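You operate a simulated robot arm through the tools that you are given. There is no shell and no other tool.

You are at the controls of a simulated robot arm. One attempt, no reset.

JOB
Stand job card 29 in the holder and load that job.
Fine: set its product, pattern and layers.

The check looks at the end state, three seconds after you hand in, the way a careful person would. Anything else that was tipped, shoved, dropped, spilled or broken makes it a failure.

ROBOT AND FRAMES
A 6-joint arm with a two-finger parallel gripper, fixed in place. Base frame: the origin is at the foot of the arm, x ahead of it, y to its left, z up; the work surface is at about z = 900. Units: mm, rad, N and s.
With the tool pointing down near the work surface it reaches from about 440 to 860 mm from the base axis. Its first joint turns from -2.007 to 2.007 rad. Payload 4.2 kg.
The tool frame sits at the grasp point between the pads (the TCP): z along the fingers, y along the line on which they close. The tips reach 23 mm beyond it. The gripper opens to 94 mm. The fingers are 38 mm wide and 10 mm thick; the gripper's body (54 by 96 mm) begins 39 mm behind the TCP.
Orientation is told as [roll, pitch, yaw] about the base's x, y, z axes, in that order, counted from this pose: with the fingers straight down and closing along the base's y, the tool's x points along the base's -x, its y along +y and its z along -z.

CONTROLS
- The arm moves only by the tool drive_tool. Its arguments are lists of equal length, an entry for each row: "delta_rot": the turn, a rotation vector about the base's x, y, z in rad, a list of three; "linear": the shift along the base's x, y, z in cm, a list of three; "jaw": the finger opening in cm, from 0 to 9.4. In form: {"delta_rot": [[ax, ay, az], ...], "linear": [[tx, ty, tz], ...], "jaw": [jaw, ...]}. A call has 1 to 20 rows; each row shifts and turns the commanded pose from where the row before left it. A row lasts 0.2 s, in which the tool goes at most 50 mm and 0.15 rad; a call with a longer step from one row to the next is refused whole, and so is a gripper value outside its range. Where a pose cannot be reached the arm comes as near as it can. A force on the tool above 40 N (or 10 N above the force at the start of the call, whichever is more), or a blocked arm, ends the call early, and 0.2 s more pass. The fingers move at their own pace (about 108 mm/s each) and stop on an object; they squeeze with about 42 N. The grip force told is the motor's: it shows also when the fingers shut on nothing. Time passes only in rows, and 0.2 s behind the last, so rows that do not move let the fingers close. It gives the time, the measured TCP pose, the force on the tool (base axes), the opening and the grip force at its end, in the units of the frame above (readings bear some noise), with the torque about the TCP (base axes, N m) and any sound that the robot's microphone picked up, and new pictures: "show" is both (left out), scene, wrist or none.
- Cameras (640 x 400 px; columns grow to the right, rows downward): "scene" is fixed at [407, -643.6, 1487.8]; the picture's right is [0.91, -0.41, 0.00], its down [-0.19, -0.41, -0.89] and it looks along [0.37, 0.81, -0.45] (base axes); focal length 344 px, centre (320, 200). "wrist" rides on the gripper at [86, 16, -75] in the tool frame; the picture's right is [-0.18, 0.98, 0.00], its down [-0.58, -0.11, -0.81] and it looks along [-0.79, -0.15, 0.59] (tool axes); focal length 243 px, centre (320, 200).
- lift_body(by): slides the trunk up (or, below 0, down) by that many mm; the arm rides with it, the base frame stays. It gives what a move gives, with no picture.
- point_at(camera, pixels): for up to 12 pixels [column, row] of the newest picture of that camera ("zoom" is the newest enlarged one), the place [x, y, z] in the base frame of the surface seen there, good to about 2 mm, but the place of the scene camera against the robot may be out by one fixed shift of up to 12 mm in any direction. The clock stands still meanwhile.
- inspect(camera, box): a new picture of the part [left, top, right, bottom] of that camera's present view, enlarged. The clock stands still meanwhile.
- job_done(): hands the job in; it is judged then, once.

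Leave the gripper open and the arm clear of the work at the hand-in unless told otherwise.

The tools are called as name(argument=value, ...) on one line, values as JSON. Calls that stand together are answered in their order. drive_tool: Moves the arm, as the interface text tells. Its arguments: {"type":"object","properties":{"delta_rot":{"type":"array"},"linear":{"type":"array"},"jaw":{"type":"array"},"show":{"type":"string","enum":["both","scene","wrist","none"]}},"required":["delta_rot","linear","jaw"]} The other tools are called the same way: lift_body (by) slides the trunk up or down; point_at (camera, pixels) gives the place of the surface under pixels of a picture; inspect (camera, box) takes an enlarged picture of a part of a camera's view; job_done () hands the job in.

At the start:

```text
time_s: 0.0
tool_pos: [573.9, 185.0, 1295.3]
ee_rot: [-0.001, 0.0, 0.001]
ft_force: [-0.1, -0.6, -0.1]
moment: [-0.04, -0.01, 0.03]
width: 93.9
grasp_force: 0.1
trunk travel left (down, up): [-850.0, 140.0]
```

scene: 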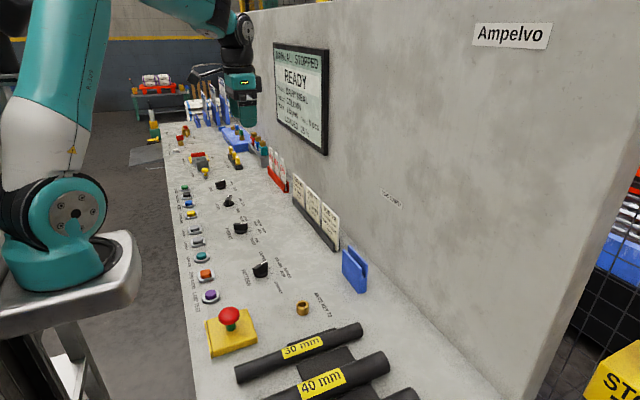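
wrist: 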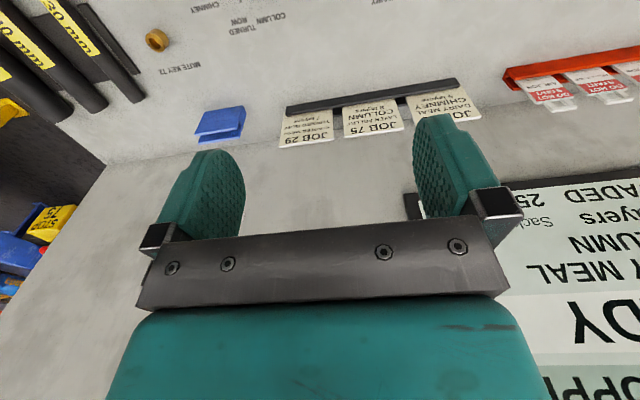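

I see a console with knobs, buttons, cards in a rack, a blue holder and a screen. I'll look closely at the parts of the scene before moving.

inspect(camera="scene", box=[260, 30, 340, 160])

inspect(camera="scene", box=[160, 160, 300, 310])

inspect(camera="scene", box=[260, 140, 400, 300])

inspect(camera="wrist", box=[180, 70, 500, 170])

inspect(camera="scene", box=[140, 60, 280, 180])

```text
3.08 times, centred on (300, 95) of scene
```

zoom: 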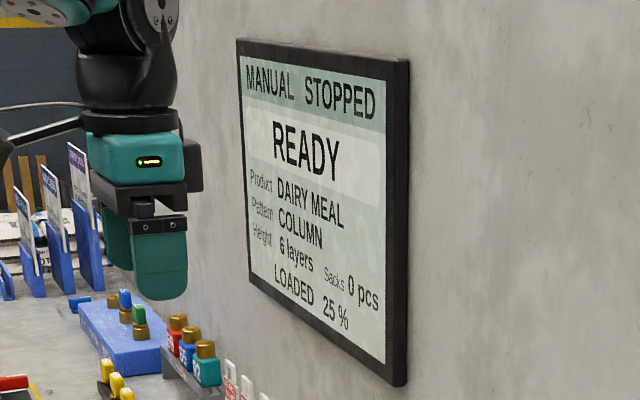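

```text
2.67 times, centred on (230, 235) of scene
```

zoom: 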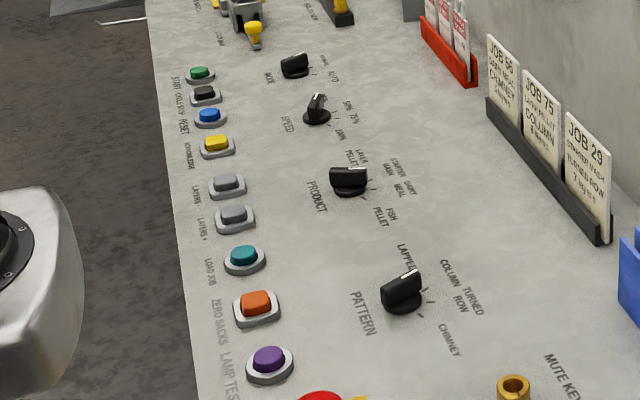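

```text
2.50 times, centred on (330, 220) of scene
```

zoom: 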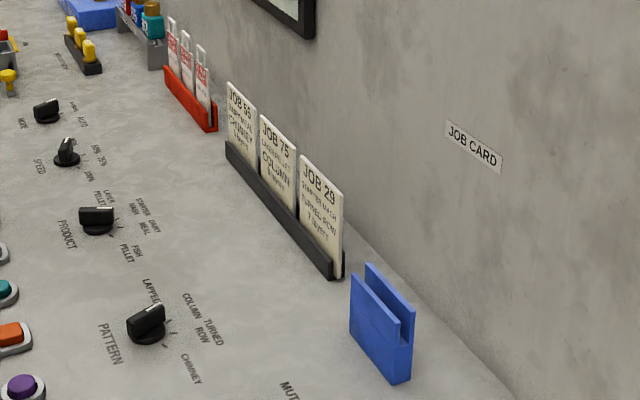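

```text
2.00 times, centred on (340, 120) of wrist
```

zoom: 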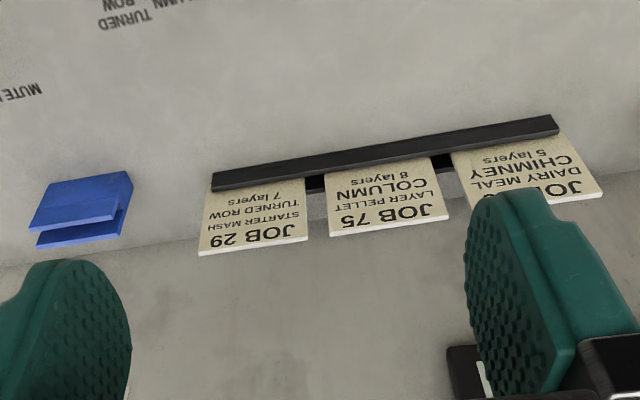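

```text
3.33 times, centred on (210, 120) of scene
```

zoom: 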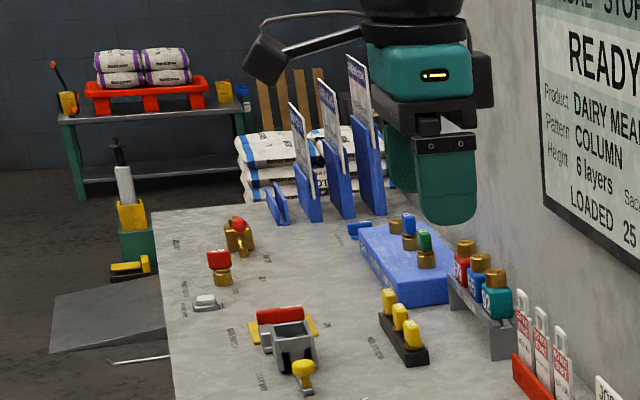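

Job 29 reads STARTER MASH, TURNED ROW, 7 layers. I'll zoom in closer on the card, the screen, and the knobs with their labels.

inspect(camera="scene", box=[310, 195, 350, 255])

inspect(camera="scene", box=[270, 90, 330, 140])

inspect(camera="scene", box=[220, 205, 270, 245])

inspect(camera="scene", box=[230, 240, 300, 300])

inspect(camera="scene", box=[170, 180, 220, 260])

inspect(camera="scene", box=[170, 240, 230, 310])

inspect(camera="scene", box=[195, 165, 255, 215])

```text
6.67 times, centred on (330, 225) of scene
```

zoom: 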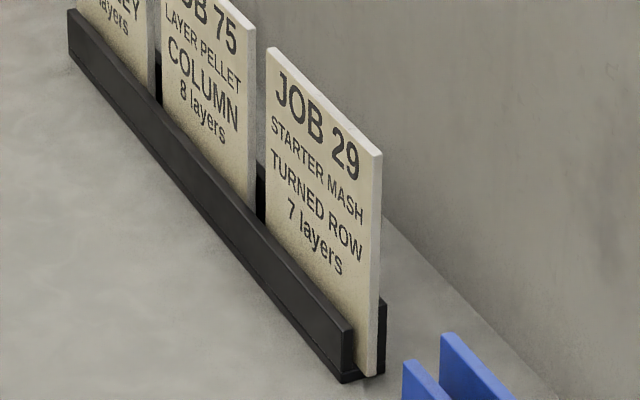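

```text
8.00 times, centred on (300, 115) of scene
```

zoom: 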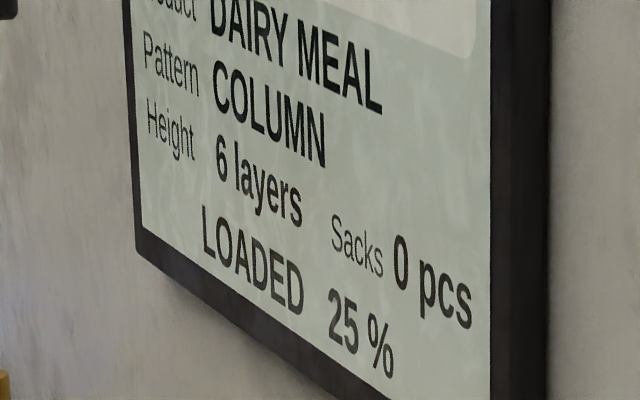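

```text
10.00 times, centred on (245, 225) of scene
```

zoom: 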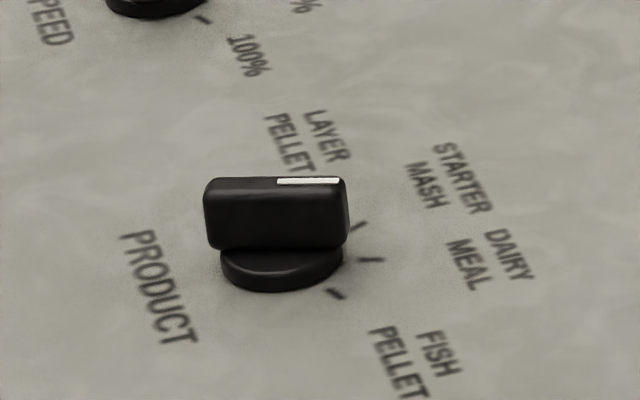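

```text
6.67 times, centred on (265, 270) of scene
```

zoom: 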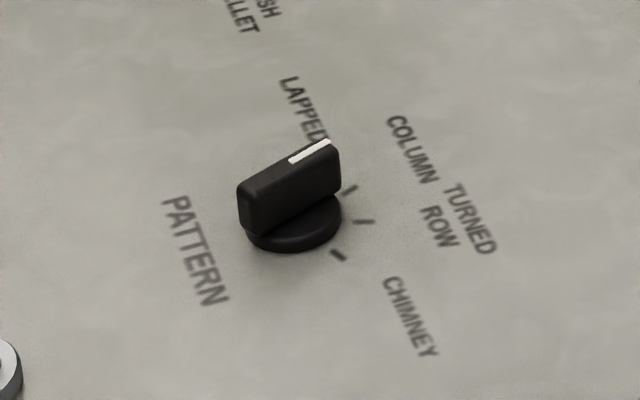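

```text
5.00 times, centred on (195, 220) of scene
```

zoom: 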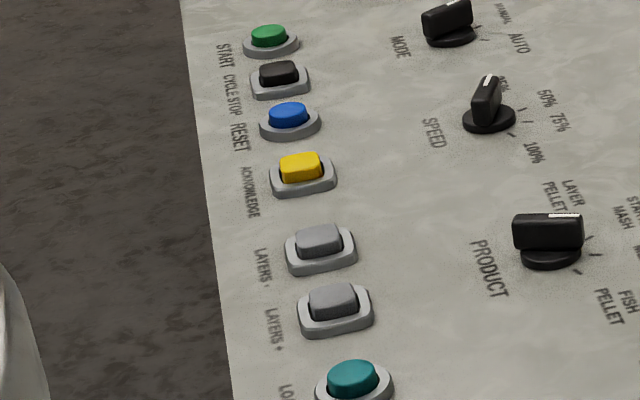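

```text
5.71 times, centred on (200, 275) of scene
```

zoom: 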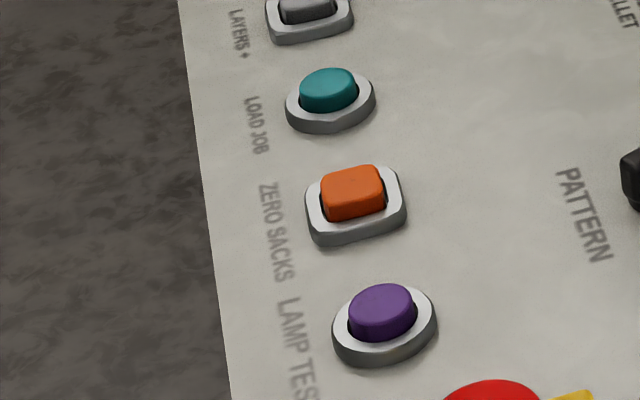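

```text
8.00 times, centred on (225, 190) of scene
```

zoom: 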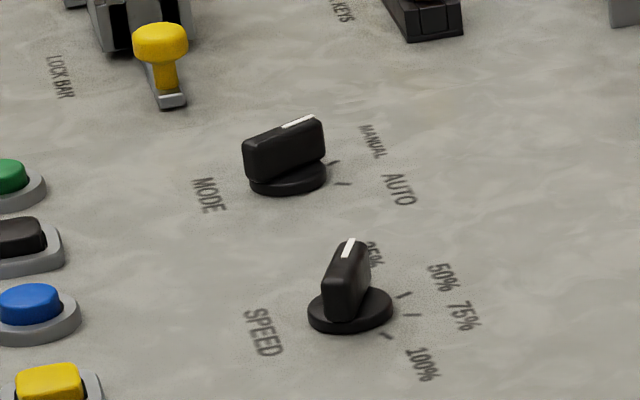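

The product knob sits on DAIRY MEAL and the pattern knob on COLUMN. They have to go to STARTER MASH and TURNED ROW, and layers from 6 to 7. I'll get rough positions from the scene camera.

point_at(camera="scene", pixels=[[185, 186], [187, 194], [188, 203], [191, 213], [195, 229], [197, 241], [201, 256], [205, 273], [210, 295], [240, 226], [261, 266], [230, 314]])

point_at(camera="scene", pixels=[[327, 203], [338, 217], [332, 240], [336, 251], [343, 250], [366, 263], [353, 290], [360, 290], [303, 308], [221, 184], [229, 200], [300, 100]])

point_at(camera="wrist", pixels=[[305, 140], [278, 146], [333, 140], [286, 108], [455, 82], [222, 110], [370, 120], [220, 135], [240, 135], [157, 40], [245, 22], [180, 62]])

```text
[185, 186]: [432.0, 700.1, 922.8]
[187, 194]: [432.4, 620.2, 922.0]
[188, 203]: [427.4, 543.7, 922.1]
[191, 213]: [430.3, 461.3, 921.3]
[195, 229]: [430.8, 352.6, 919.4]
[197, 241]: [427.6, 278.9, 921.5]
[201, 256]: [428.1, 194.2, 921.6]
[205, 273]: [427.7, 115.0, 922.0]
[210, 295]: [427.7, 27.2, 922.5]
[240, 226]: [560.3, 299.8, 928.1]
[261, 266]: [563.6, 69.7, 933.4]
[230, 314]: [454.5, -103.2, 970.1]
```

```text
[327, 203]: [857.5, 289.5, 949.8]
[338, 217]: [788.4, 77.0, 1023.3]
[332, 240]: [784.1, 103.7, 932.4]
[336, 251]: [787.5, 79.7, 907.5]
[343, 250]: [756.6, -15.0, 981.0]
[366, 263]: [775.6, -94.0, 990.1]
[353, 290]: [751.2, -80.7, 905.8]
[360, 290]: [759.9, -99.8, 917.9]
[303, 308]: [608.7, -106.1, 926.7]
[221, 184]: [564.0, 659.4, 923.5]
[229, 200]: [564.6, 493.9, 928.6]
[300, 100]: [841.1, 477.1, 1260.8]
```

```text
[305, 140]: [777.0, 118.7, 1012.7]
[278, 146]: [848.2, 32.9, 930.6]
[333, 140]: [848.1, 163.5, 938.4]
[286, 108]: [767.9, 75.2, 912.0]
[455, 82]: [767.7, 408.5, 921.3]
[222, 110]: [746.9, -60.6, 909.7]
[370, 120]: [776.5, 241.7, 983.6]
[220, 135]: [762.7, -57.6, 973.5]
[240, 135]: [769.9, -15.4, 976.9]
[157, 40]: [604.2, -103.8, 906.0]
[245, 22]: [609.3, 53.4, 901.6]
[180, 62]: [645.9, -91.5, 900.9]
```

Next I'll take a zoomed wrist view of the card's edges and the holder slot, so I can measure them accurately with the wrist camera.

inspect(camera="wrist", box=[180, 90, 340, 190])

```text
4.00 times, centred on (260, 140) of wrist
```

zoom: 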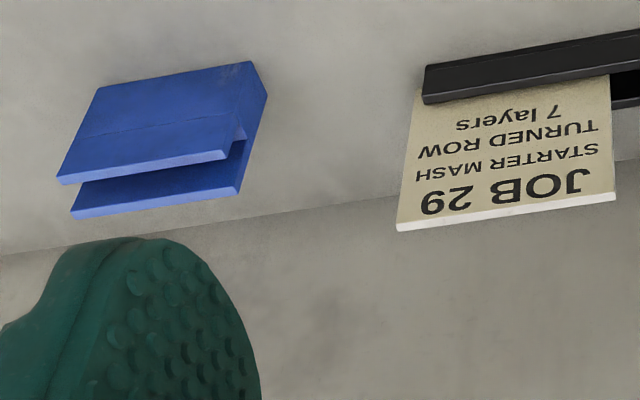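

point_at(camera="zoom", pixels=[[400, 227], [612, 197], [506, 213], [404, 215], [608, 185], [500, 120], [430, 90], [600, 90], [425, 100], [425, 70], [610, 60], [520, 65]])

point_at(camera="zoom", pixels=[[62, 181], [225, 155], [145, 168], [78, 215], [235, 190], [155, 203], [240, 135], [252, 65], [100, 90], [180, 100], [262, 95], [140, 190]])

```text
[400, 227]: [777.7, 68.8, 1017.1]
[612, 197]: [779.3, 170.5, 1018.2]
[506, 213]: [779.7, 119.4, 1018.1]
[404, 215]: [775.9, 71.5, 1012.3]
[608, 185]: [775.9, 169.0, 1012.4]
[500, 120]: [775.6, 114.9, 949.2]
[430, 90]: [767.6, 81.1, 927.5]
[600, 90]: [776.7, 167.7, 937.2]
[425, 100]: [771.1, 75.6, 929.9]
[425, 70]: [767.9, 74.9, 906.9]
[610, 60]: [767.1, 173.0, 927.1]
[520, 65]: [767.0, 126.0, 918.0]
```

```text
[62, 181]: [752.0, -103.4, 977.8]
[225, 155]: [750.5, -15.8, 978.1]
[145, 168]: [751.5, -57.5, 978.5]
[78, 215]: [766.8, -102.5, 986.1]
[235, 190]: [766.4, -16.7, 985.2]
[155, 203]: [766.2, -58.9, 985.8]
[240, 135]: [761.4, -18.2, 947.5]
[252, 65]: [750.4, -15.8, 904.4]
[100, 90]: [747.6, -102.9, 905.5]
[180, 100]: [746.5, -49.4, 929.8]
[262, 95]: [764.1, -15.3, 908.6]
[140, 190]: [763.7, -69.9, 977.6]
```

The wrist camera gives these measurements:
- **Card 29:** front face at x≈776, y from 70 to 170, top at z≈1017.
- **Holder:** y from -103 to -15, front plate around x=750, back plate around x=766.

I'll turn the tool +90° in yaw so the fingers close along x. I'll also move to a viewing spot above the card with the jaw half open.

drive_tool(delta_rot=[[0, 0, 0.1428], [0, 0, 0.1428], [0, 0, 0.1428], [0, 0, 0.1428], [0, 0, 0.1428], [0, 0, 0.1428], [0, 0, 0.1428], [0, 0, 0.1428], [0, 0, 0.1428], [0, 0, 0.1428], [0, 0, 0.1428], [0, 0, 0]], linear=[[1.51, -0.59, -1.32], [1.51, -0.59, -1.32], [1.51, -0.59, -1.32], [1.51, -0.59, -1.32], [1.51, -0.59, -1.32], [1.51, -0.59, -1.32], [1.51, -0.59, -1.32], [1.51, -0.59, -1.32], [1.51, -0.59, -1.32], [1.51, -0.59, -1.32], [1.51, -0.59, -1.32], [0, 0, 0]], jaw=[4, 4, 4, 4, 4, 4, 4, 4, 4, 4, 4, 4])

```text
time_s: 2.6
tool_pos: [740.3, 119.8, 1150.3]
ee_rot: [0.0, 0.0, 1.571]
ft_force: [-0.6, -0.2, 0.6]
moment: [0.01, 0.01, -0.02]
width: 40.2
grasp_force: 0.0
trunk travel left (down, up): [-850.0, 140.0]
```

scene: 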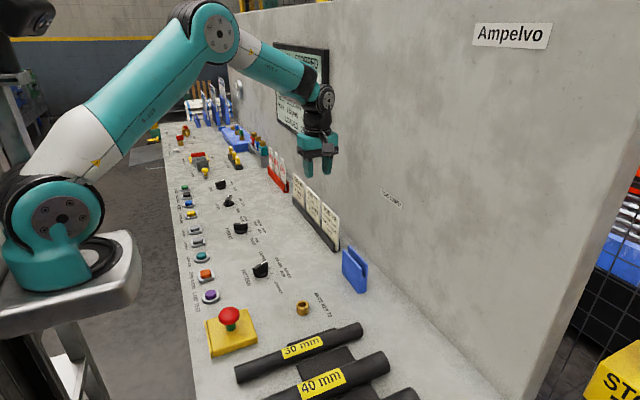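
wrist: 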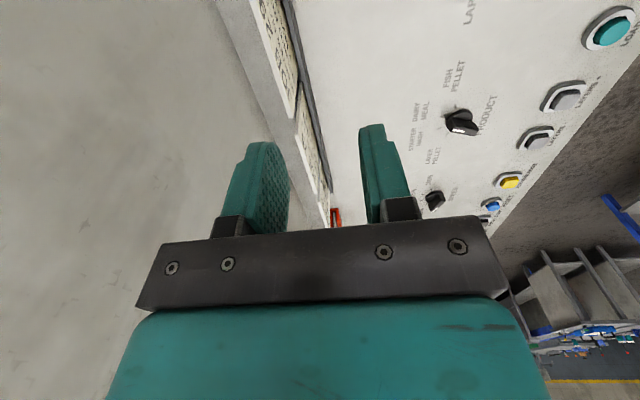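

The tool is now turned. I'll move to around y=-150 to look into the blue holder's slot end-on with the wrist camera.

drive_tool(delta_rot=[[0, 0, 0], [0, 0, 0], [0, 0, 0], [0, 0, 0], [0, 0, 0], [0, 0, 0], [0, 0, 0]], linear=[[0, -4.5, 0], [0, -4.5, 0], [0, -4.5, 0], [0, -4.5, 0], [0, -4.5, 0], [0, -4.5, 0], [0, 0, 0]], jaw=[4, 4, 4, 4, 4, 4, 4], show="wrist")

```text
time_s: 4.2
tool_pos: [739.0, -150.8, 1149.2]
ee_rot: [0.001, 0.0, 1.571]
ft_force: [0.3, -0.6, -0.2]
moment: [-0.03, 0.0, 0.0]
width: 39.9
grasp_force: 0.1
trunk travel left (down, up): [-850.0, 140.0]
```

wrist: 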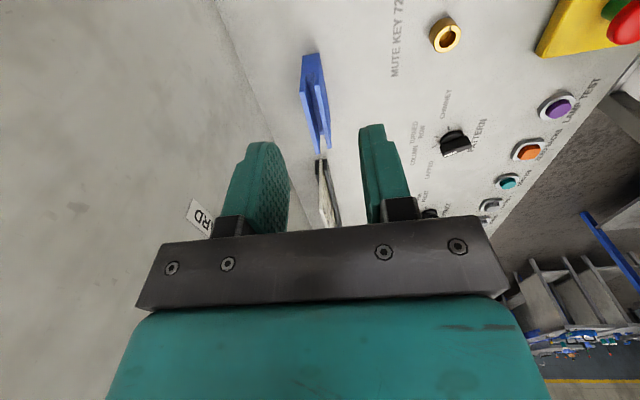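

inspect(camera="wrist", box=[285, 45, 345, 235])

inspect(camera="wrist", box=[280, 45, 360, 165])

```text
2.11 times, centred on (315, 140) of wrist
```

zoom: 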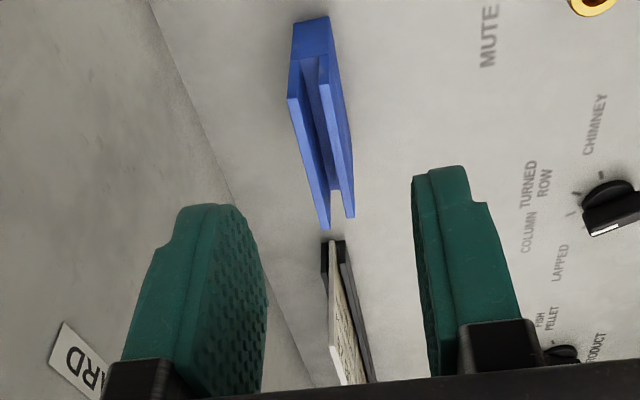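

```text
3.33 times, centred on (320, 105) of wrist
```

zoom: 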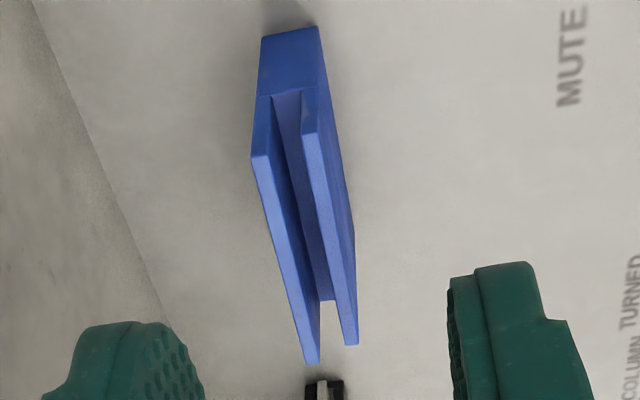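

I can see the slot between two plates, and its floor looks to be at zoom (288,97). I'll measure the plates and the floor.

point_at(camera="zoom", pixels=[[261, 160], [310, 140], [288, 100], [286, 110], [325, 297], [312, 358], [350, 338], [255, 160], [268, 160], [303, 140], [318, 140], [285, 60]])

point_at(camera="zoom", pixels=[[280, 220], [289, 220], [296, 220], [305, 220], [314, 220], [325, 220], [331, 220], [300, 270], [308, 270], [316, 270], [325, 270], [335, 270]])

```text
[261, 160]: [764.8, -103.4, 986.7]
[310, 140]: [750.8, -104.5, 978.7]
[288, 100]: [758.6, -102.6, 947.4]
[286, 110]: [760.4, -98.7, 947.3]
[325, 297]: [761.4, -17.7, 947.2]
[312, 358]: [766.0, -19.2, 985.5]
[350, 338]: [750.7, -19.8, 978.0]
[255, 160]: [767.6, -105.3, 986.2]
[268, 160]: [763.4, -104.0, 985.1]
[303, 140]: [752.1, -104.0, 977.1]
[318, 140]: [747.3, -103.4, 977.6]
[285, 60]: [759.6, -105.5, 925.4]
```

```text
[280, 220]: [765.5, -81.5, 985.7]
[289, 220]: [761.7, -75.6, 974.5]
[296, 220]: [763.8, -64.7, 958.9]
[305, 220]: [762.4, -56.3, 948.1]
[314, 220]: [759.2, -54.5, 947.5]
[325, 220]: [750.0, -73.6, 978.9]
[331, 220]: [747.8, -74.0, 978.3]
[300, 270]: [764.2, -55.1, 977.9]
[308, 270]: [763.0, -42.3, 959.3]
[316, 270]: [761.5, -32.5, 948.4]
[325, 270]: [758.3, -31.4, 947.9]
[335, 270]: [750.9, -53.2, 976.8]
```

The slot floor is at z≈947. The slot runs from x≈753 to 763, so its centre is x≈758, and y is centred on -59. Next I'll go above card 29 at x≈778.5, y≈120, z≈1095.

drive_tool(delta_rot=[[0, 0, 0], [0, 0, 0], [0, 0, 0], [0, 0, 0], [0, 0, 0], [0, 0, 0], [0, 0, 0], [0, 0, 0]], linear=[[0, 4.5, 0], [0, 4.5, 0], [0, 4.5, 0], [0.95, 4.5, 0], [1.0, 4.5, 0], [1.0, 4.6, 0], [1.0, 0, -4.0], [0, 0, 0]], jaw=[4, 4, 4, 4, 4, 4, 4, 4])

```text
time_s: 6.0
tool_pos: [780.1, 121.8, 1109.7]
ee_rot: [-0.002, 0.0, 1.57]
ft_force: [-0.6, 0.2, -0.6]
moment: [0.04, -0.03, -0.02]
width: 39.9
grasp_force: 0.0
trunk travel left (down, up): [-850.0, 140.0]
```

scene: 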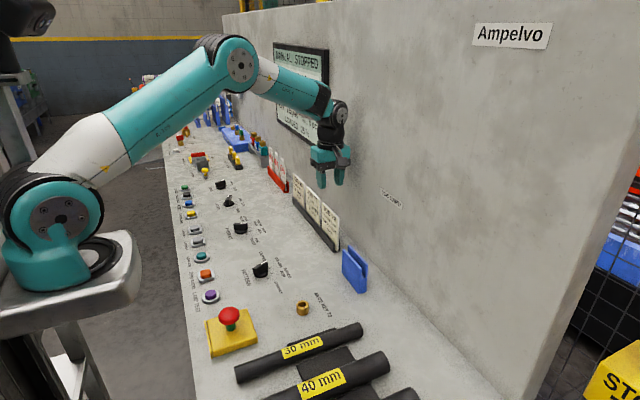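
wrist: 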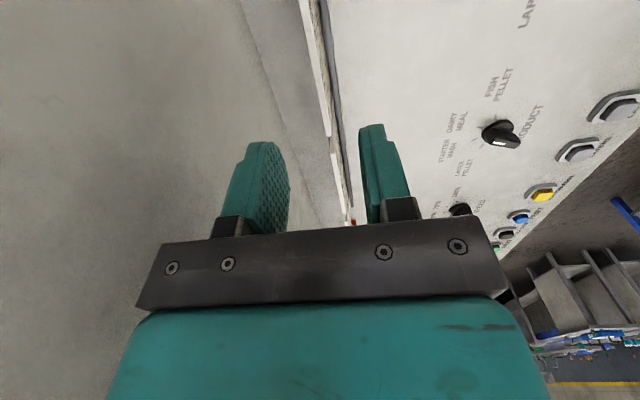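

I'll zoom on the card's top edge to find its mid-thickness.

inspect(camera="wrist", box=[280, 0, 380, 130])

```text
3.08 times, centred on (330, 65) of wrist
```

zoom: 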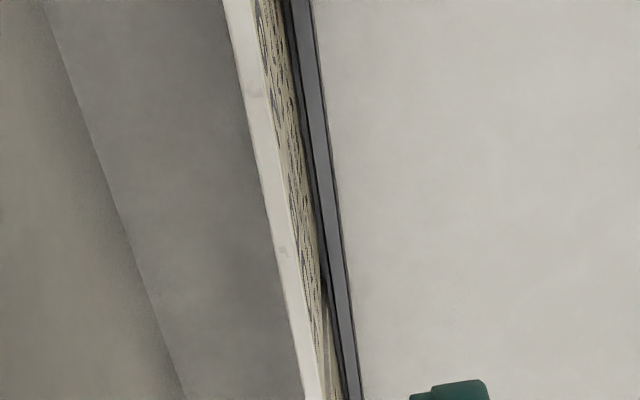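

point_at(camera="zoom", pixels=[[229, 20], [236, 20], [245, 20], [251, 20], [272, 210], [280, 210], [288, 210], [308, 380], [314, 380], [262, 50], [290, 50], [310, 50]])

```text
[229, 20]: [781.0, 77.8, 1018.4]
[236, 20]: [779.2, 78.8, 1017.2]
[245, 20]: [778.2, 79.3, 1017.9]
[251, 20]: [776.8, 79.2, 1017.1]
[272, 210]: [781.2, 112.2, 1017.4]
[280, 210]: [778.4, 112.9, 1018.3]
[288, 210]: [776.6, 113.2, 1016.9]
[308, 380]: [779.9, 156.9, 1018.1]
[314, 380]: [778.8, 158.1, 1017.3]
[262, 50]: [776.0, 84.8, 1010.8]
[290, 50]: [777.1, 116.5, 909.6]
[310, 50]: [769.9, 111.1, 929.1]
```

The card's mid-thickness is at x≈778.7, y-centre 120, top z≈1017.5. I'll lower straight down to TCP z≈996 with the jaw at 40 mm, straddling the card.

drive_tool(delta_rot=[[0, 0, 0], [0, 0, 0], [0, 0, 0], [0, 0, 0], [0, 0, 0], [0, 0, 0]], linear=[[-0.1, -0.15, -3.0], [0, 0, -3.0], [0, 0, -2.5], [0, 0, -2.0], [0, 0, -0.9], [0, 0, 0]], jaw=[4, 4, 4, 4, 4, 4])

```text
time_s: 7.4
tool_pos: [779.0, 119.8, 996.3]
ee_rot: [0.003, 0.0, 1.569]
ft_force: [-0.8, 0.5, 0.0]
moment: [0.01, 0.0, -0.02]
width: 39.7
grasp_force: 0.1
trunk travel left (down, up): [-850.0, 140.0]
```

scene: 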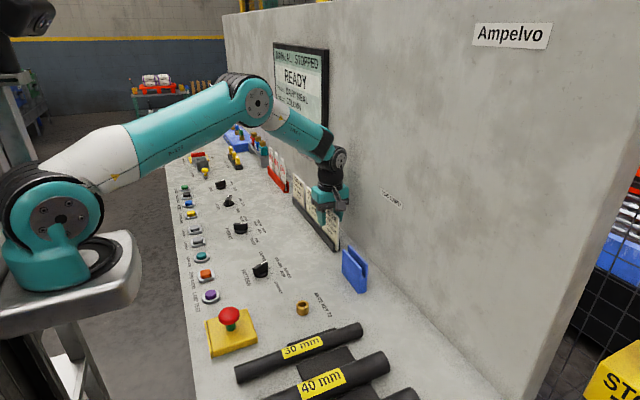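
wrist: 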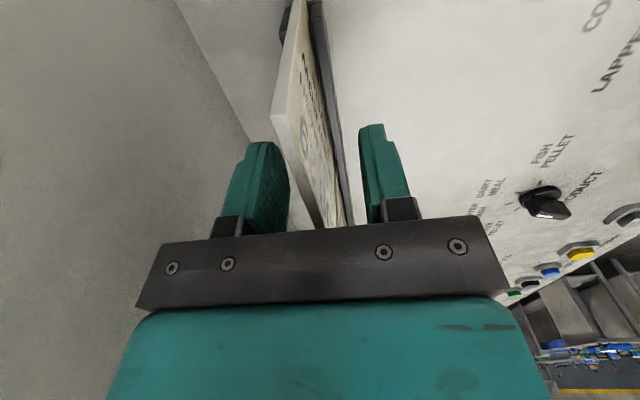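

The fingers straddle the card's upper half and no force shows. I'll close the jaw on it in place.

drive_tool(delta_rot=[[0, 0, 0], [0, 0, 0], [0, 0, 0], [0, 0, 0]], linear=[[0, 0, 0], [0, 0, 0], [0, 0, 0], [0, 0, 0]], jaw=[2, 0.3, 0.3, 0.3], show="wrist")

```text
time_s: 8.4
tool_pos: [778.5, 119.6, 995.5]
ee_rot: [0.0, -0.001, 1.569]
ft_force: [-0.5, 0.7, 0.3]
moment: [0.04, 0.03, -0.01]
width: 3.9
grasp_force: 41.5
trunk travel left (down, up): [-850.0, 140.0]
```

wrist: 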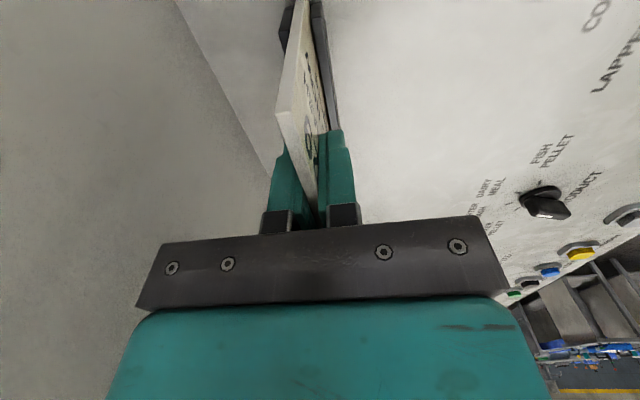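

The card is gripped at 3.9 mm opening and 41.5 N. I'll lift it straight up out of the rack by 110 mm, slowly at first.

drive_tool(delta_rot=[[0, 0, 0], [0, 0, 0], [0, 0, 0], [0, 0, 0], [0, 0, 0], [0, 0, 0], [0, 0, 0]], linear=[[0, 0, 0.8], [0, 0, 1.5], [0, 0, 2.0], [0, 0, 2.2], [0, 0, 2.2], [0, 0, 2.3], [0, 0, 0]], jaw=[0.3, 0.3, 0.3, 0.3, 0.3, 0.3, 0.3])

```text
time_s: 10.0
tool_pos: [778.3, 119.7, 1106.3]
ee_rot: [0.0, -0.001, 1.57]
ft_force: [-0.1, -0.4, -0.4]
moment: [0.0, 0.0, 0.01]
width: 4.2
grasp_force: 42.3
trunk travel left (down, up): [-850.0, 140.0]
```

scene: 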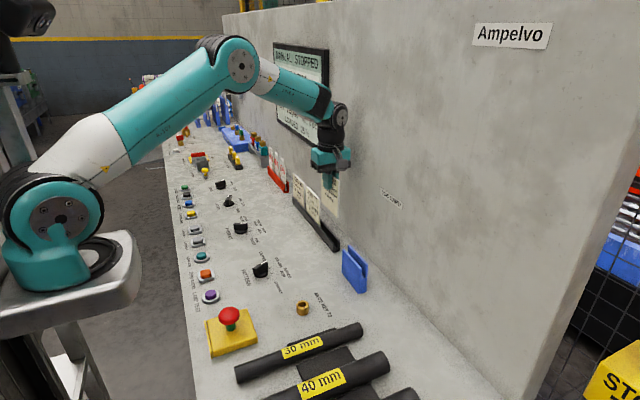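
wrist: 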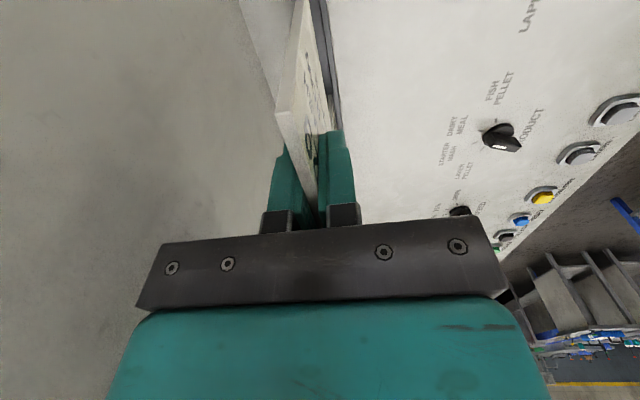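

The card is out of the rack. I'll check its lower edge from the scene and the wrist view.

inspect(camera="scene", box=[300, 150, 360, 260])

inspect(camera="wrist", box=[250, 0, 350, 150])

```text
3.64 times, centred on (330, 205) of scene
```

zoom: 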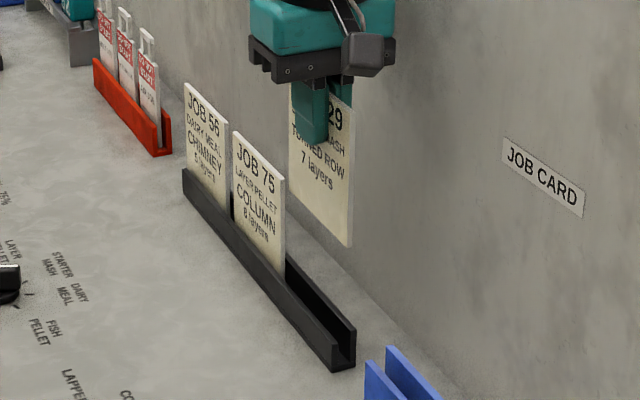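

```text
2.67 times, centred on (300, 75) of wrist
```

zoom: 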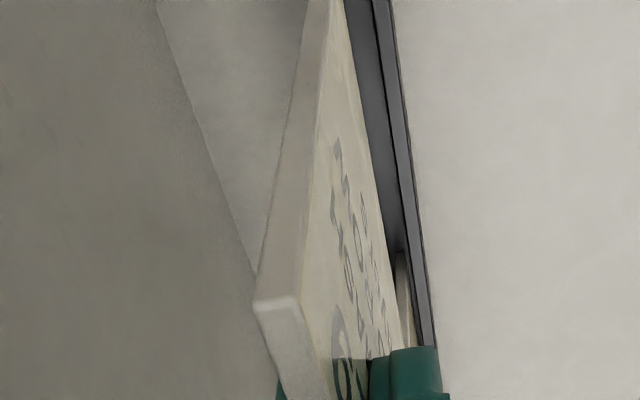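

I'll measure the card's lower corners in the scene view. Comparing earlier points, that camera is offset by about (+9, +8, +5) mm.

inspect(camera="scene", box=[310, 160, 350, 230])

```text
5.71 times, centred on (330, 195) of scene
```

zoom: 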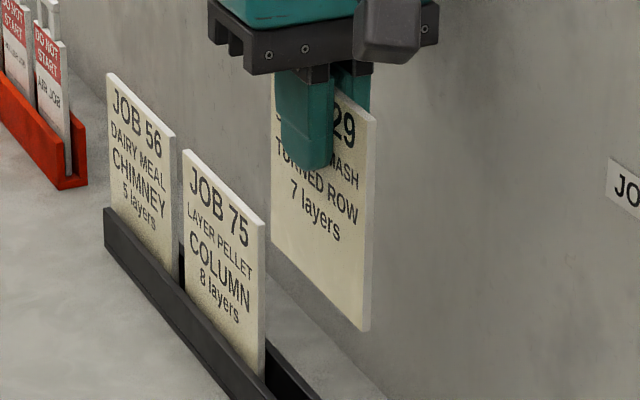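

point_at(camera="zoom", pixels=[[358, 323], [368, 324], [275, 245], [372, 122], [365, 120], [320, 287], [330, 200]])

```text
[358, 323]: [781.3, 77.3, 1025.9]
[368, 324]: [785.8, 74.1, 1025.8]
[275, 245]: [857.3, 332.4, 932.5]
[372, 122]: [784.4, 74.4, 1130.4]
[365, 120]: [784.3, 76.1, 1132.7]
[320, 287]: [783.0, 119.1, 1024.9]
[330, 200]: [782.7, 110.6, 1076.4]
```

The card's lower edge is about 86 mm below the TCP, at true z≈1020, which clears the holder's top at 986. I'll carry it to above the slot, shifting x by -20.2 mm and y by -179 mm.

drive_tool(delta_rot=[[0, 0, 0], [0, 0, 0], [0, 0, 0], [0, 0, 0], [0, 0, 0], [0, 0, 0], [0, 0, 0], [0, 0, 0], [0, 0, 0]], linear=[[0, -1.5, 0], [-0.4, -3.0, 0], [-0.4, -3.0, 0], [-0.4, -3.0, 0], [-0.4, -3.0, 0], [-0.42, -2.9, 0], [0, -1.5, 0], [0, 0, 0], [0, 0, 0]], jaw=[0.3, 0.3, 0.3, 0.3, 0.3, 0.3, 0.3, 0.3, 0.3])

```text
time_s: 12.0
tool_pos: [757.2, -59.1, 1105.1]
ee_rot: [0.0, -0.002, 1.567]
ft_force: [-0.5, -0.4, -0.6]
moment: [-0.01, 0.02, 0.02]
width: 4.0
grasp_force: 42.3
trunk travel left (down, up): [-850.0, 140.0]
```

scene: 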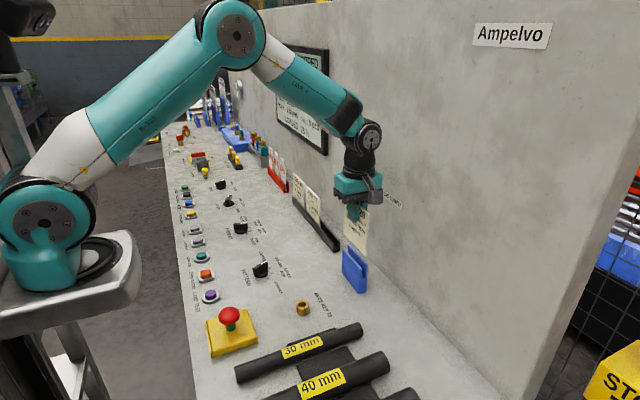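
wrist: 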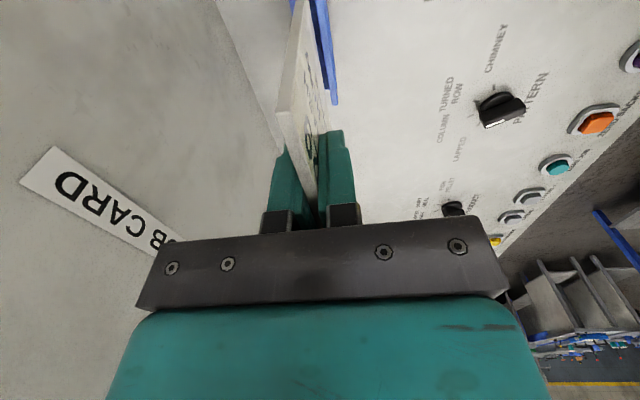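

inspect(camera="scene", box=[330, 190, 385, 300])

inspect(camera="scene", box=[330, 225, 385, 300])

```text
3.64 times, centred on (358, 245) of scene
```

zoom: 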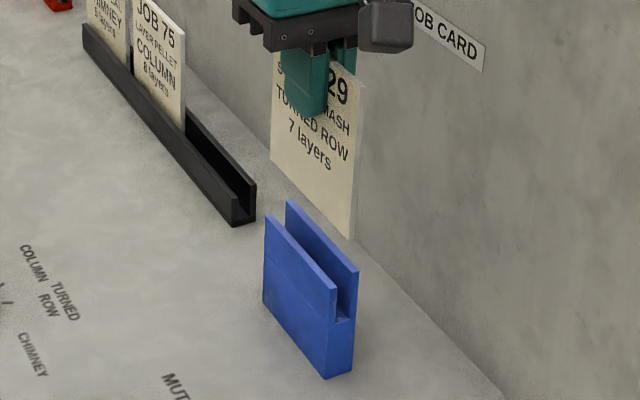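

```text
5.33 times, centred on (358, 262) of scene
```

zoom: 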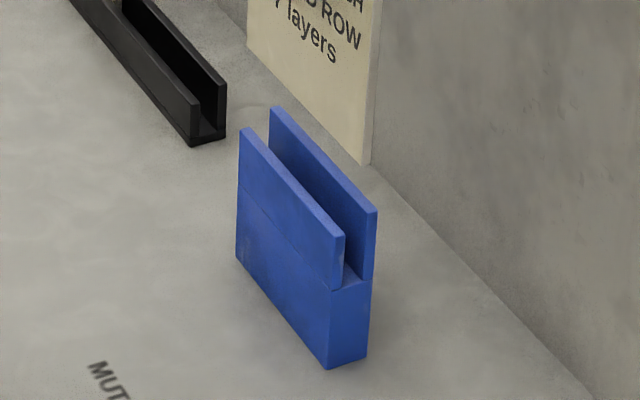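

I'll compare the card edge and the holder plates in the same camera. The offset cancels that way.

point_at(camera="zoom", pixels=[[360, 158], [366, 158], [370, 155], [360, 120], [374, 120], [367, 213], [362, 210], [375, 213], [334, 236], [344, 240], [356, 280], [338, 240]])

point_at(camera="wrist", pixels=[[290, 100], [283, 110], [279, 110], [300, 60], [302, 20], [330, 60], [327, 30], [333, 95], [318, 20]])

```text
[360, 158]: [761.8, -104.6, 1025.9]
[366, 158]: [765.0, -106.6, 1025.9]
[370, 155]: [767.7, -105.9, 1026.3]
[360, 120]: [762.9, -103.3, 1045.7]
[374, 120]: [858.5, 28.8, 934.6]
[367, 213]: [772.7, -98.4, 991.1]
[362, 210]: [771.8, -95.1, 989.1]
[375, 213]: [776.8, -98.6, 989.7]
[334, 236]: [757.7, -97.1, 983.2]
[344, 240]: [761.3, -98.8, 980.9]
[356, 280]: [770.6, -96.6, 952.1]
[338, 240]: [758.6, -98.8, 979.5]
```

```text
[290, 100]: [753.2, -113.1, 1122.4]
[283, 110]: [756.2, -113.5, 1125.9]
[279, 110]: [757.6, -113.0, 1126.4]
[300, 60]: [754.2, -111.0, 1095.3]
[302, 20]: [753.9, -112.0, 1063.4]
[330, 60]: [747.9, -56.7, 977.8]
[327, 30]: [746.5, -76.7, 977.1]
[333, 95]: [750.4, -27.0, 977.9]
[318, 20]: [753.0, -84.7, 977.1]
```

The card centre is about 1.8 mm short in x of the slot centre by both cameras. I'll correct x by +1.8 mm and y by +1 mm, then lower 29 mm so the card's bottom sits just above the plates, and look again.

drive_tool(delta_rot=[[0, 0, 0], [0, 0, 0], [0, 0, 0], [0, 0, 0], [0, 0, 0]], linear=[[0.18, 0.1, 0], [0, 0, -1.2], [0, 0, -1.2], [0, 0, -0.5], [0, 0, 0]], jaw=[0.3, 0.3, 0.3, 0.3, 0.3])

inspect(camera="scene", box=[335, 235, 380, 295])

```text
time_s: 13.2
tool_pos: [760.4, -58.7, 1077.0]
ee_rot: [-0.001, 0.001, 1.569]
ft_force: [0.3, -0.4, -0.5]
moment: [-0.02, 0.01, 0.02]
width: 4.4
grasp_force: 42.3
trunk travel left (down, up): [-850.0, 140.0]
```

scene: 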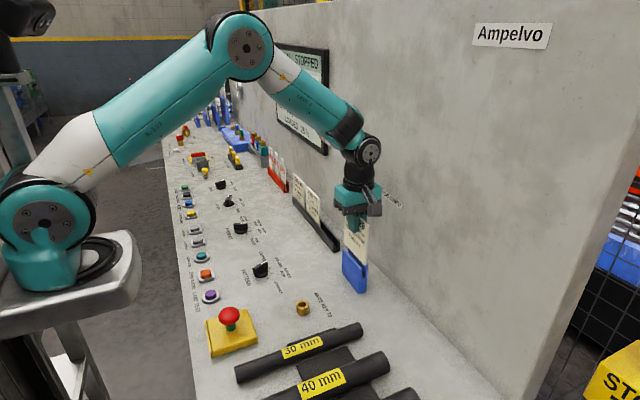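
wrist: 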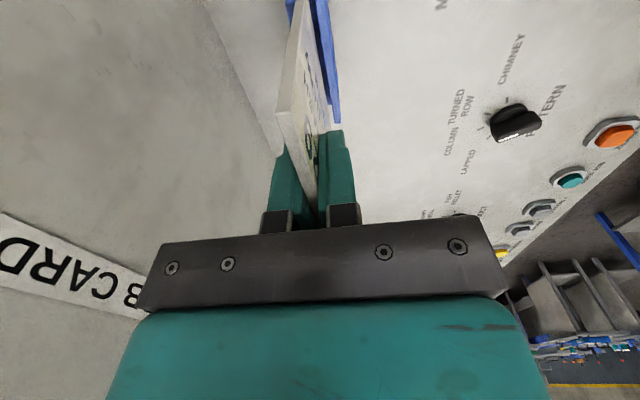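

```text
6.67 times, centred on (358, 265) of scene
```

zoom: 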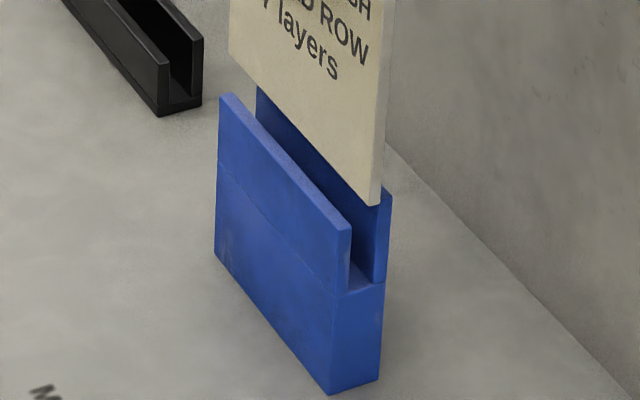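

point_at(camera="zoom", pixels=[[365, 196], [370, 199], [373, 195], [379, 190], [371, 180], [350, 228], [344, 224], [378, 215], [383, 205], [388, 200], [366, 270], [357, 283]])

```text
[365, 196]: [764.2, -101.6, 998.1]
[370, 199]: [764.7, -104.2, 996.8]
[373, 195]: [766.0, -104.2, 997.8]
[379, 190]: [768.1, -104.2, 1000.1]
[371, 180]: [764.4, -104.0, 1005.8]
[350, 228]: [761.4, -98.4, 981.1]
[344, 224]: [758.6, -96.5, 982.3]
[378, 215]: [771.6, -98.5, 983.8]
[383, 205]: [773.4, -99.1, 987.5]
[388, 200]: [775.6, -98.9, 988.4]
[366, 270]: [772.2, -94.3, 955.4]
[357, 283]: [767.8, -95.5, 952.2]
```

The card now spans x 764.3 to 768.5 in the scene frame and the slot spans 761.5 to 771.7, so it is centred. I'll lower 41 mm into the slot and watch the force.

drive_tool(delta_rot=[[0, 0, 0], [0, 0, 0], [0, 0, 0], [0, 0, 0], [0, 0, 0], [0, 0, 0]], linear=[[0, 0, -1.0], [0, 0, -1.0], [0, 0, -1.0], [0, 0, -0.7], [0, 0, -0.4], [0, 0, 0]], jaw=[0.3, 0.3, 0.3, 0.3, 0.3, 0.3])

inspect(camera="scene", box=[335, 205, 390, 295])

```text
time_s: 14.6
tool_pos: [759.7, -58.9, 1035.7]
ee_rot: [0.001, 0.001, 1.57]
ft_force: [-0.8, 0.7, -0.1]
moment: [-0.02, -0.02, -0.02]
width: 4.3
grasp_force: 42.4
trunk travel left (down, up): [-850.0, 140.0]
```

scene: 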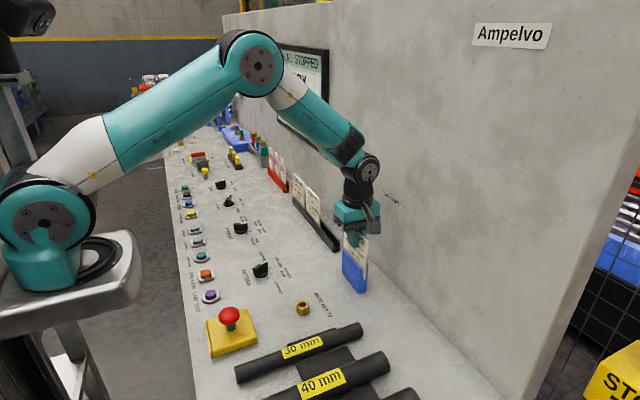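
wrist: 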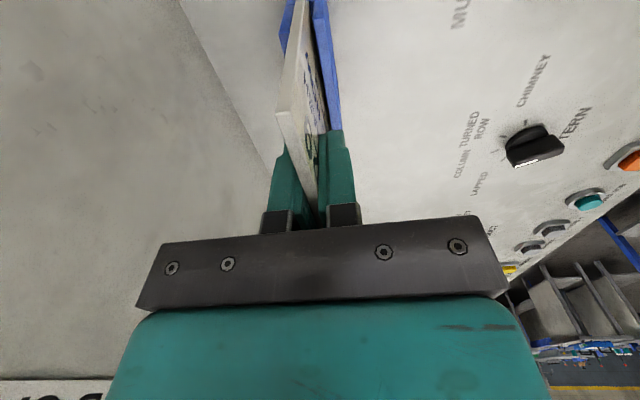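

```text
4.44 times, centred on (362, 250) of scene
```

zoom: 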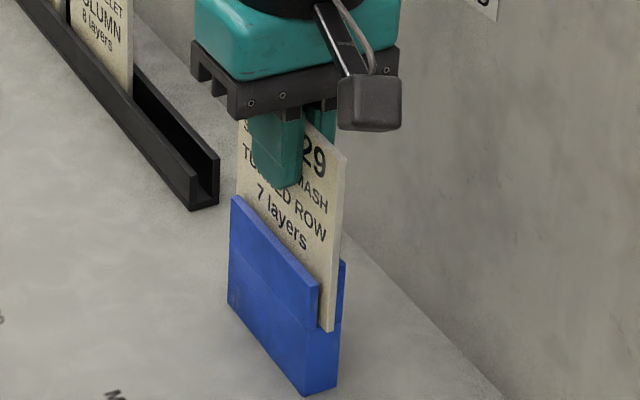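

The card is inside the slot with no contact force. I'll creep down in small steps until the floor is felt.

drive_tool(delta_rot=[[0, 0, 0], [0, 0, 0], [0, 0, 0]], linear=[[0, 0, -0.1], [0, 0, -0.1], [0, 0, -0.05]], jaw=[0.3, 0.3, 0.3], show="none")

```text
time_s: 15.4
tool_pos: [760.5, -58.6, 1035.3]
ee_rot: [-0.003, -0.001, 1.569]
ft_force: [-4.2, -1.0, 22.0]
moment: [-0.13, 0.37, -0.03]
width: 3.9
grasp_force: 42.4
trunk travel left (down, up): [-850.0, 140.0]
```

The floor is felt (22 N up). I'll ease up 1.5 mm and then open the jaw slowly to release the card.

drive_tool(delta_rot=[[0, 0, 0], [0, 0, 0], [0, 0, 0], [0, 0, 0], [0, 0, 0]], linear=[[0, 0, 0.15], [0, 0, 0], [0, 0, 0], [0, 0, 0], [0, 0, 0]], jaw=[0.3, 1.0, 2.0, 4.0, 4.0])

inspect(camera="scene", box=[335, 205, 390, 295])

```text
time_s: 16.6
tool_pos: [760.3, -59.2, 1034.8]
ee_rot: [0.003, 0.0, 1.569]
ft_force: [0.3, -0.9, -0.9]
moment: [-0.01, 0.0, 0.0]
width: 40.0
grasp_force: 0.0
trunk travel left (down, up): [-850.0, 140.0]
```

scene: 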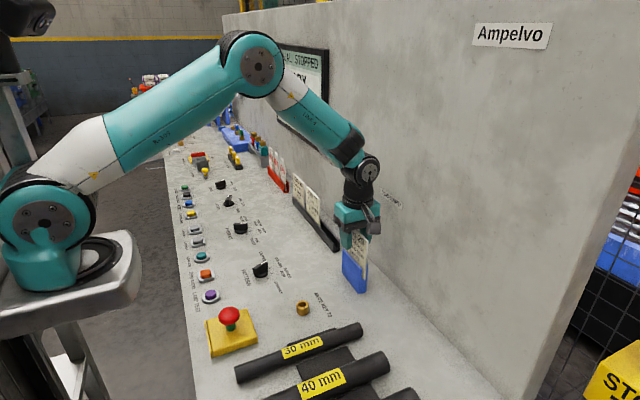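
wrist: 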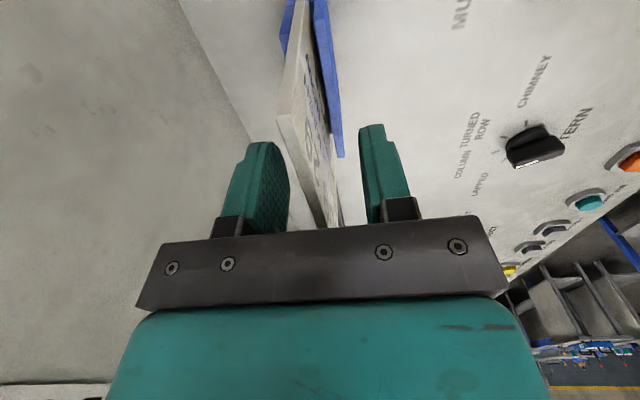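

```text
4.44 times, centred on (362, 250) of scene
```

zoom: 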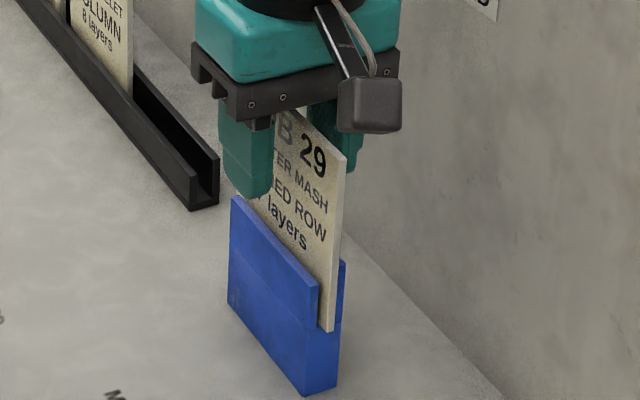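

The card stands in the holder, released. I'll go straight up 110 mm clear of it and then look at the knobs.

drive_tool(delta_rot=[[0, 0, 0], [0, 0, 0], [0, 0, 0], [0, 0, 0], [0, 0, 0]], linear=[[0, 0, 1.0], [0, 0, 2.5], [0, 0, 4.0], [0, 0, 4.0], [0, 0, 0]], jaw=[4, 4, 4, 4, 4])

inspect(camera="scene", box=[325, 205, 395, 305])

inspect(camera="wrist", box=[420, 0, 640, 240])

```text
time_s: 17.8
tool_pos: [761.4, -58.6, 1150.2]
ee_rot: [-0.001, 0.0, 1.571]
ft_force: [0.1, 0.5, -0.3]
moment: [0.0, 0.01, 0.02]
width: 40.1
grasp_force: 0.1
trunk travel left (down, up): [-850.0, 140.0]
```

scene: 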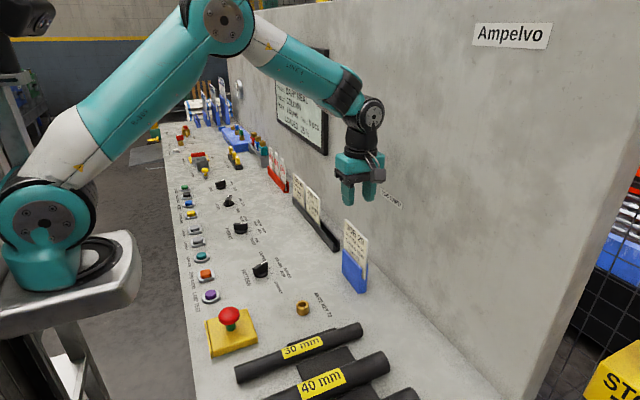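
wrist: 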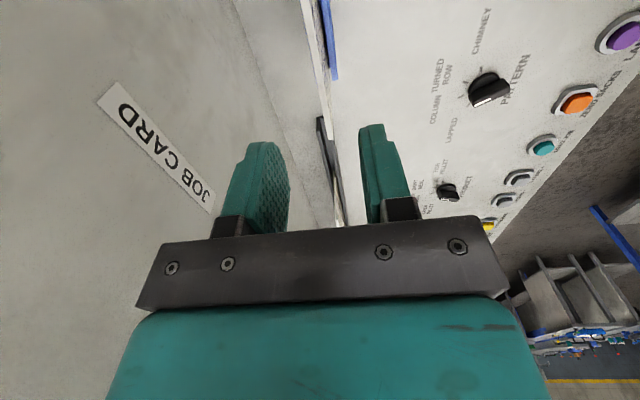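

```text
4.00 times, centred on (360, 255) of scene
```

zoom: 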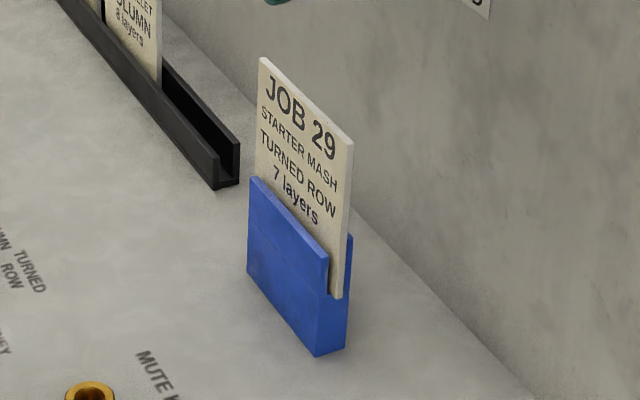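

```text
1.67 times, centred on (530, 120) of wrist
```

zoom: 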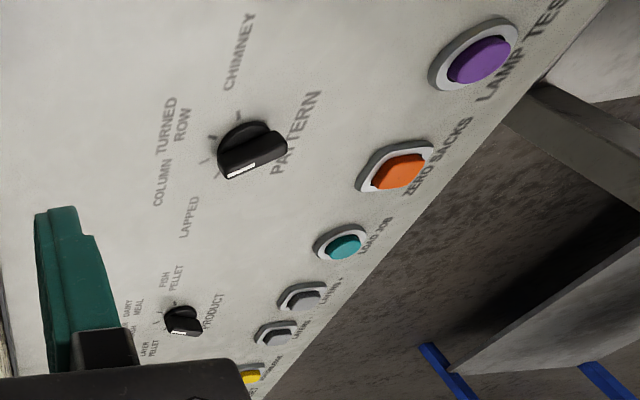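

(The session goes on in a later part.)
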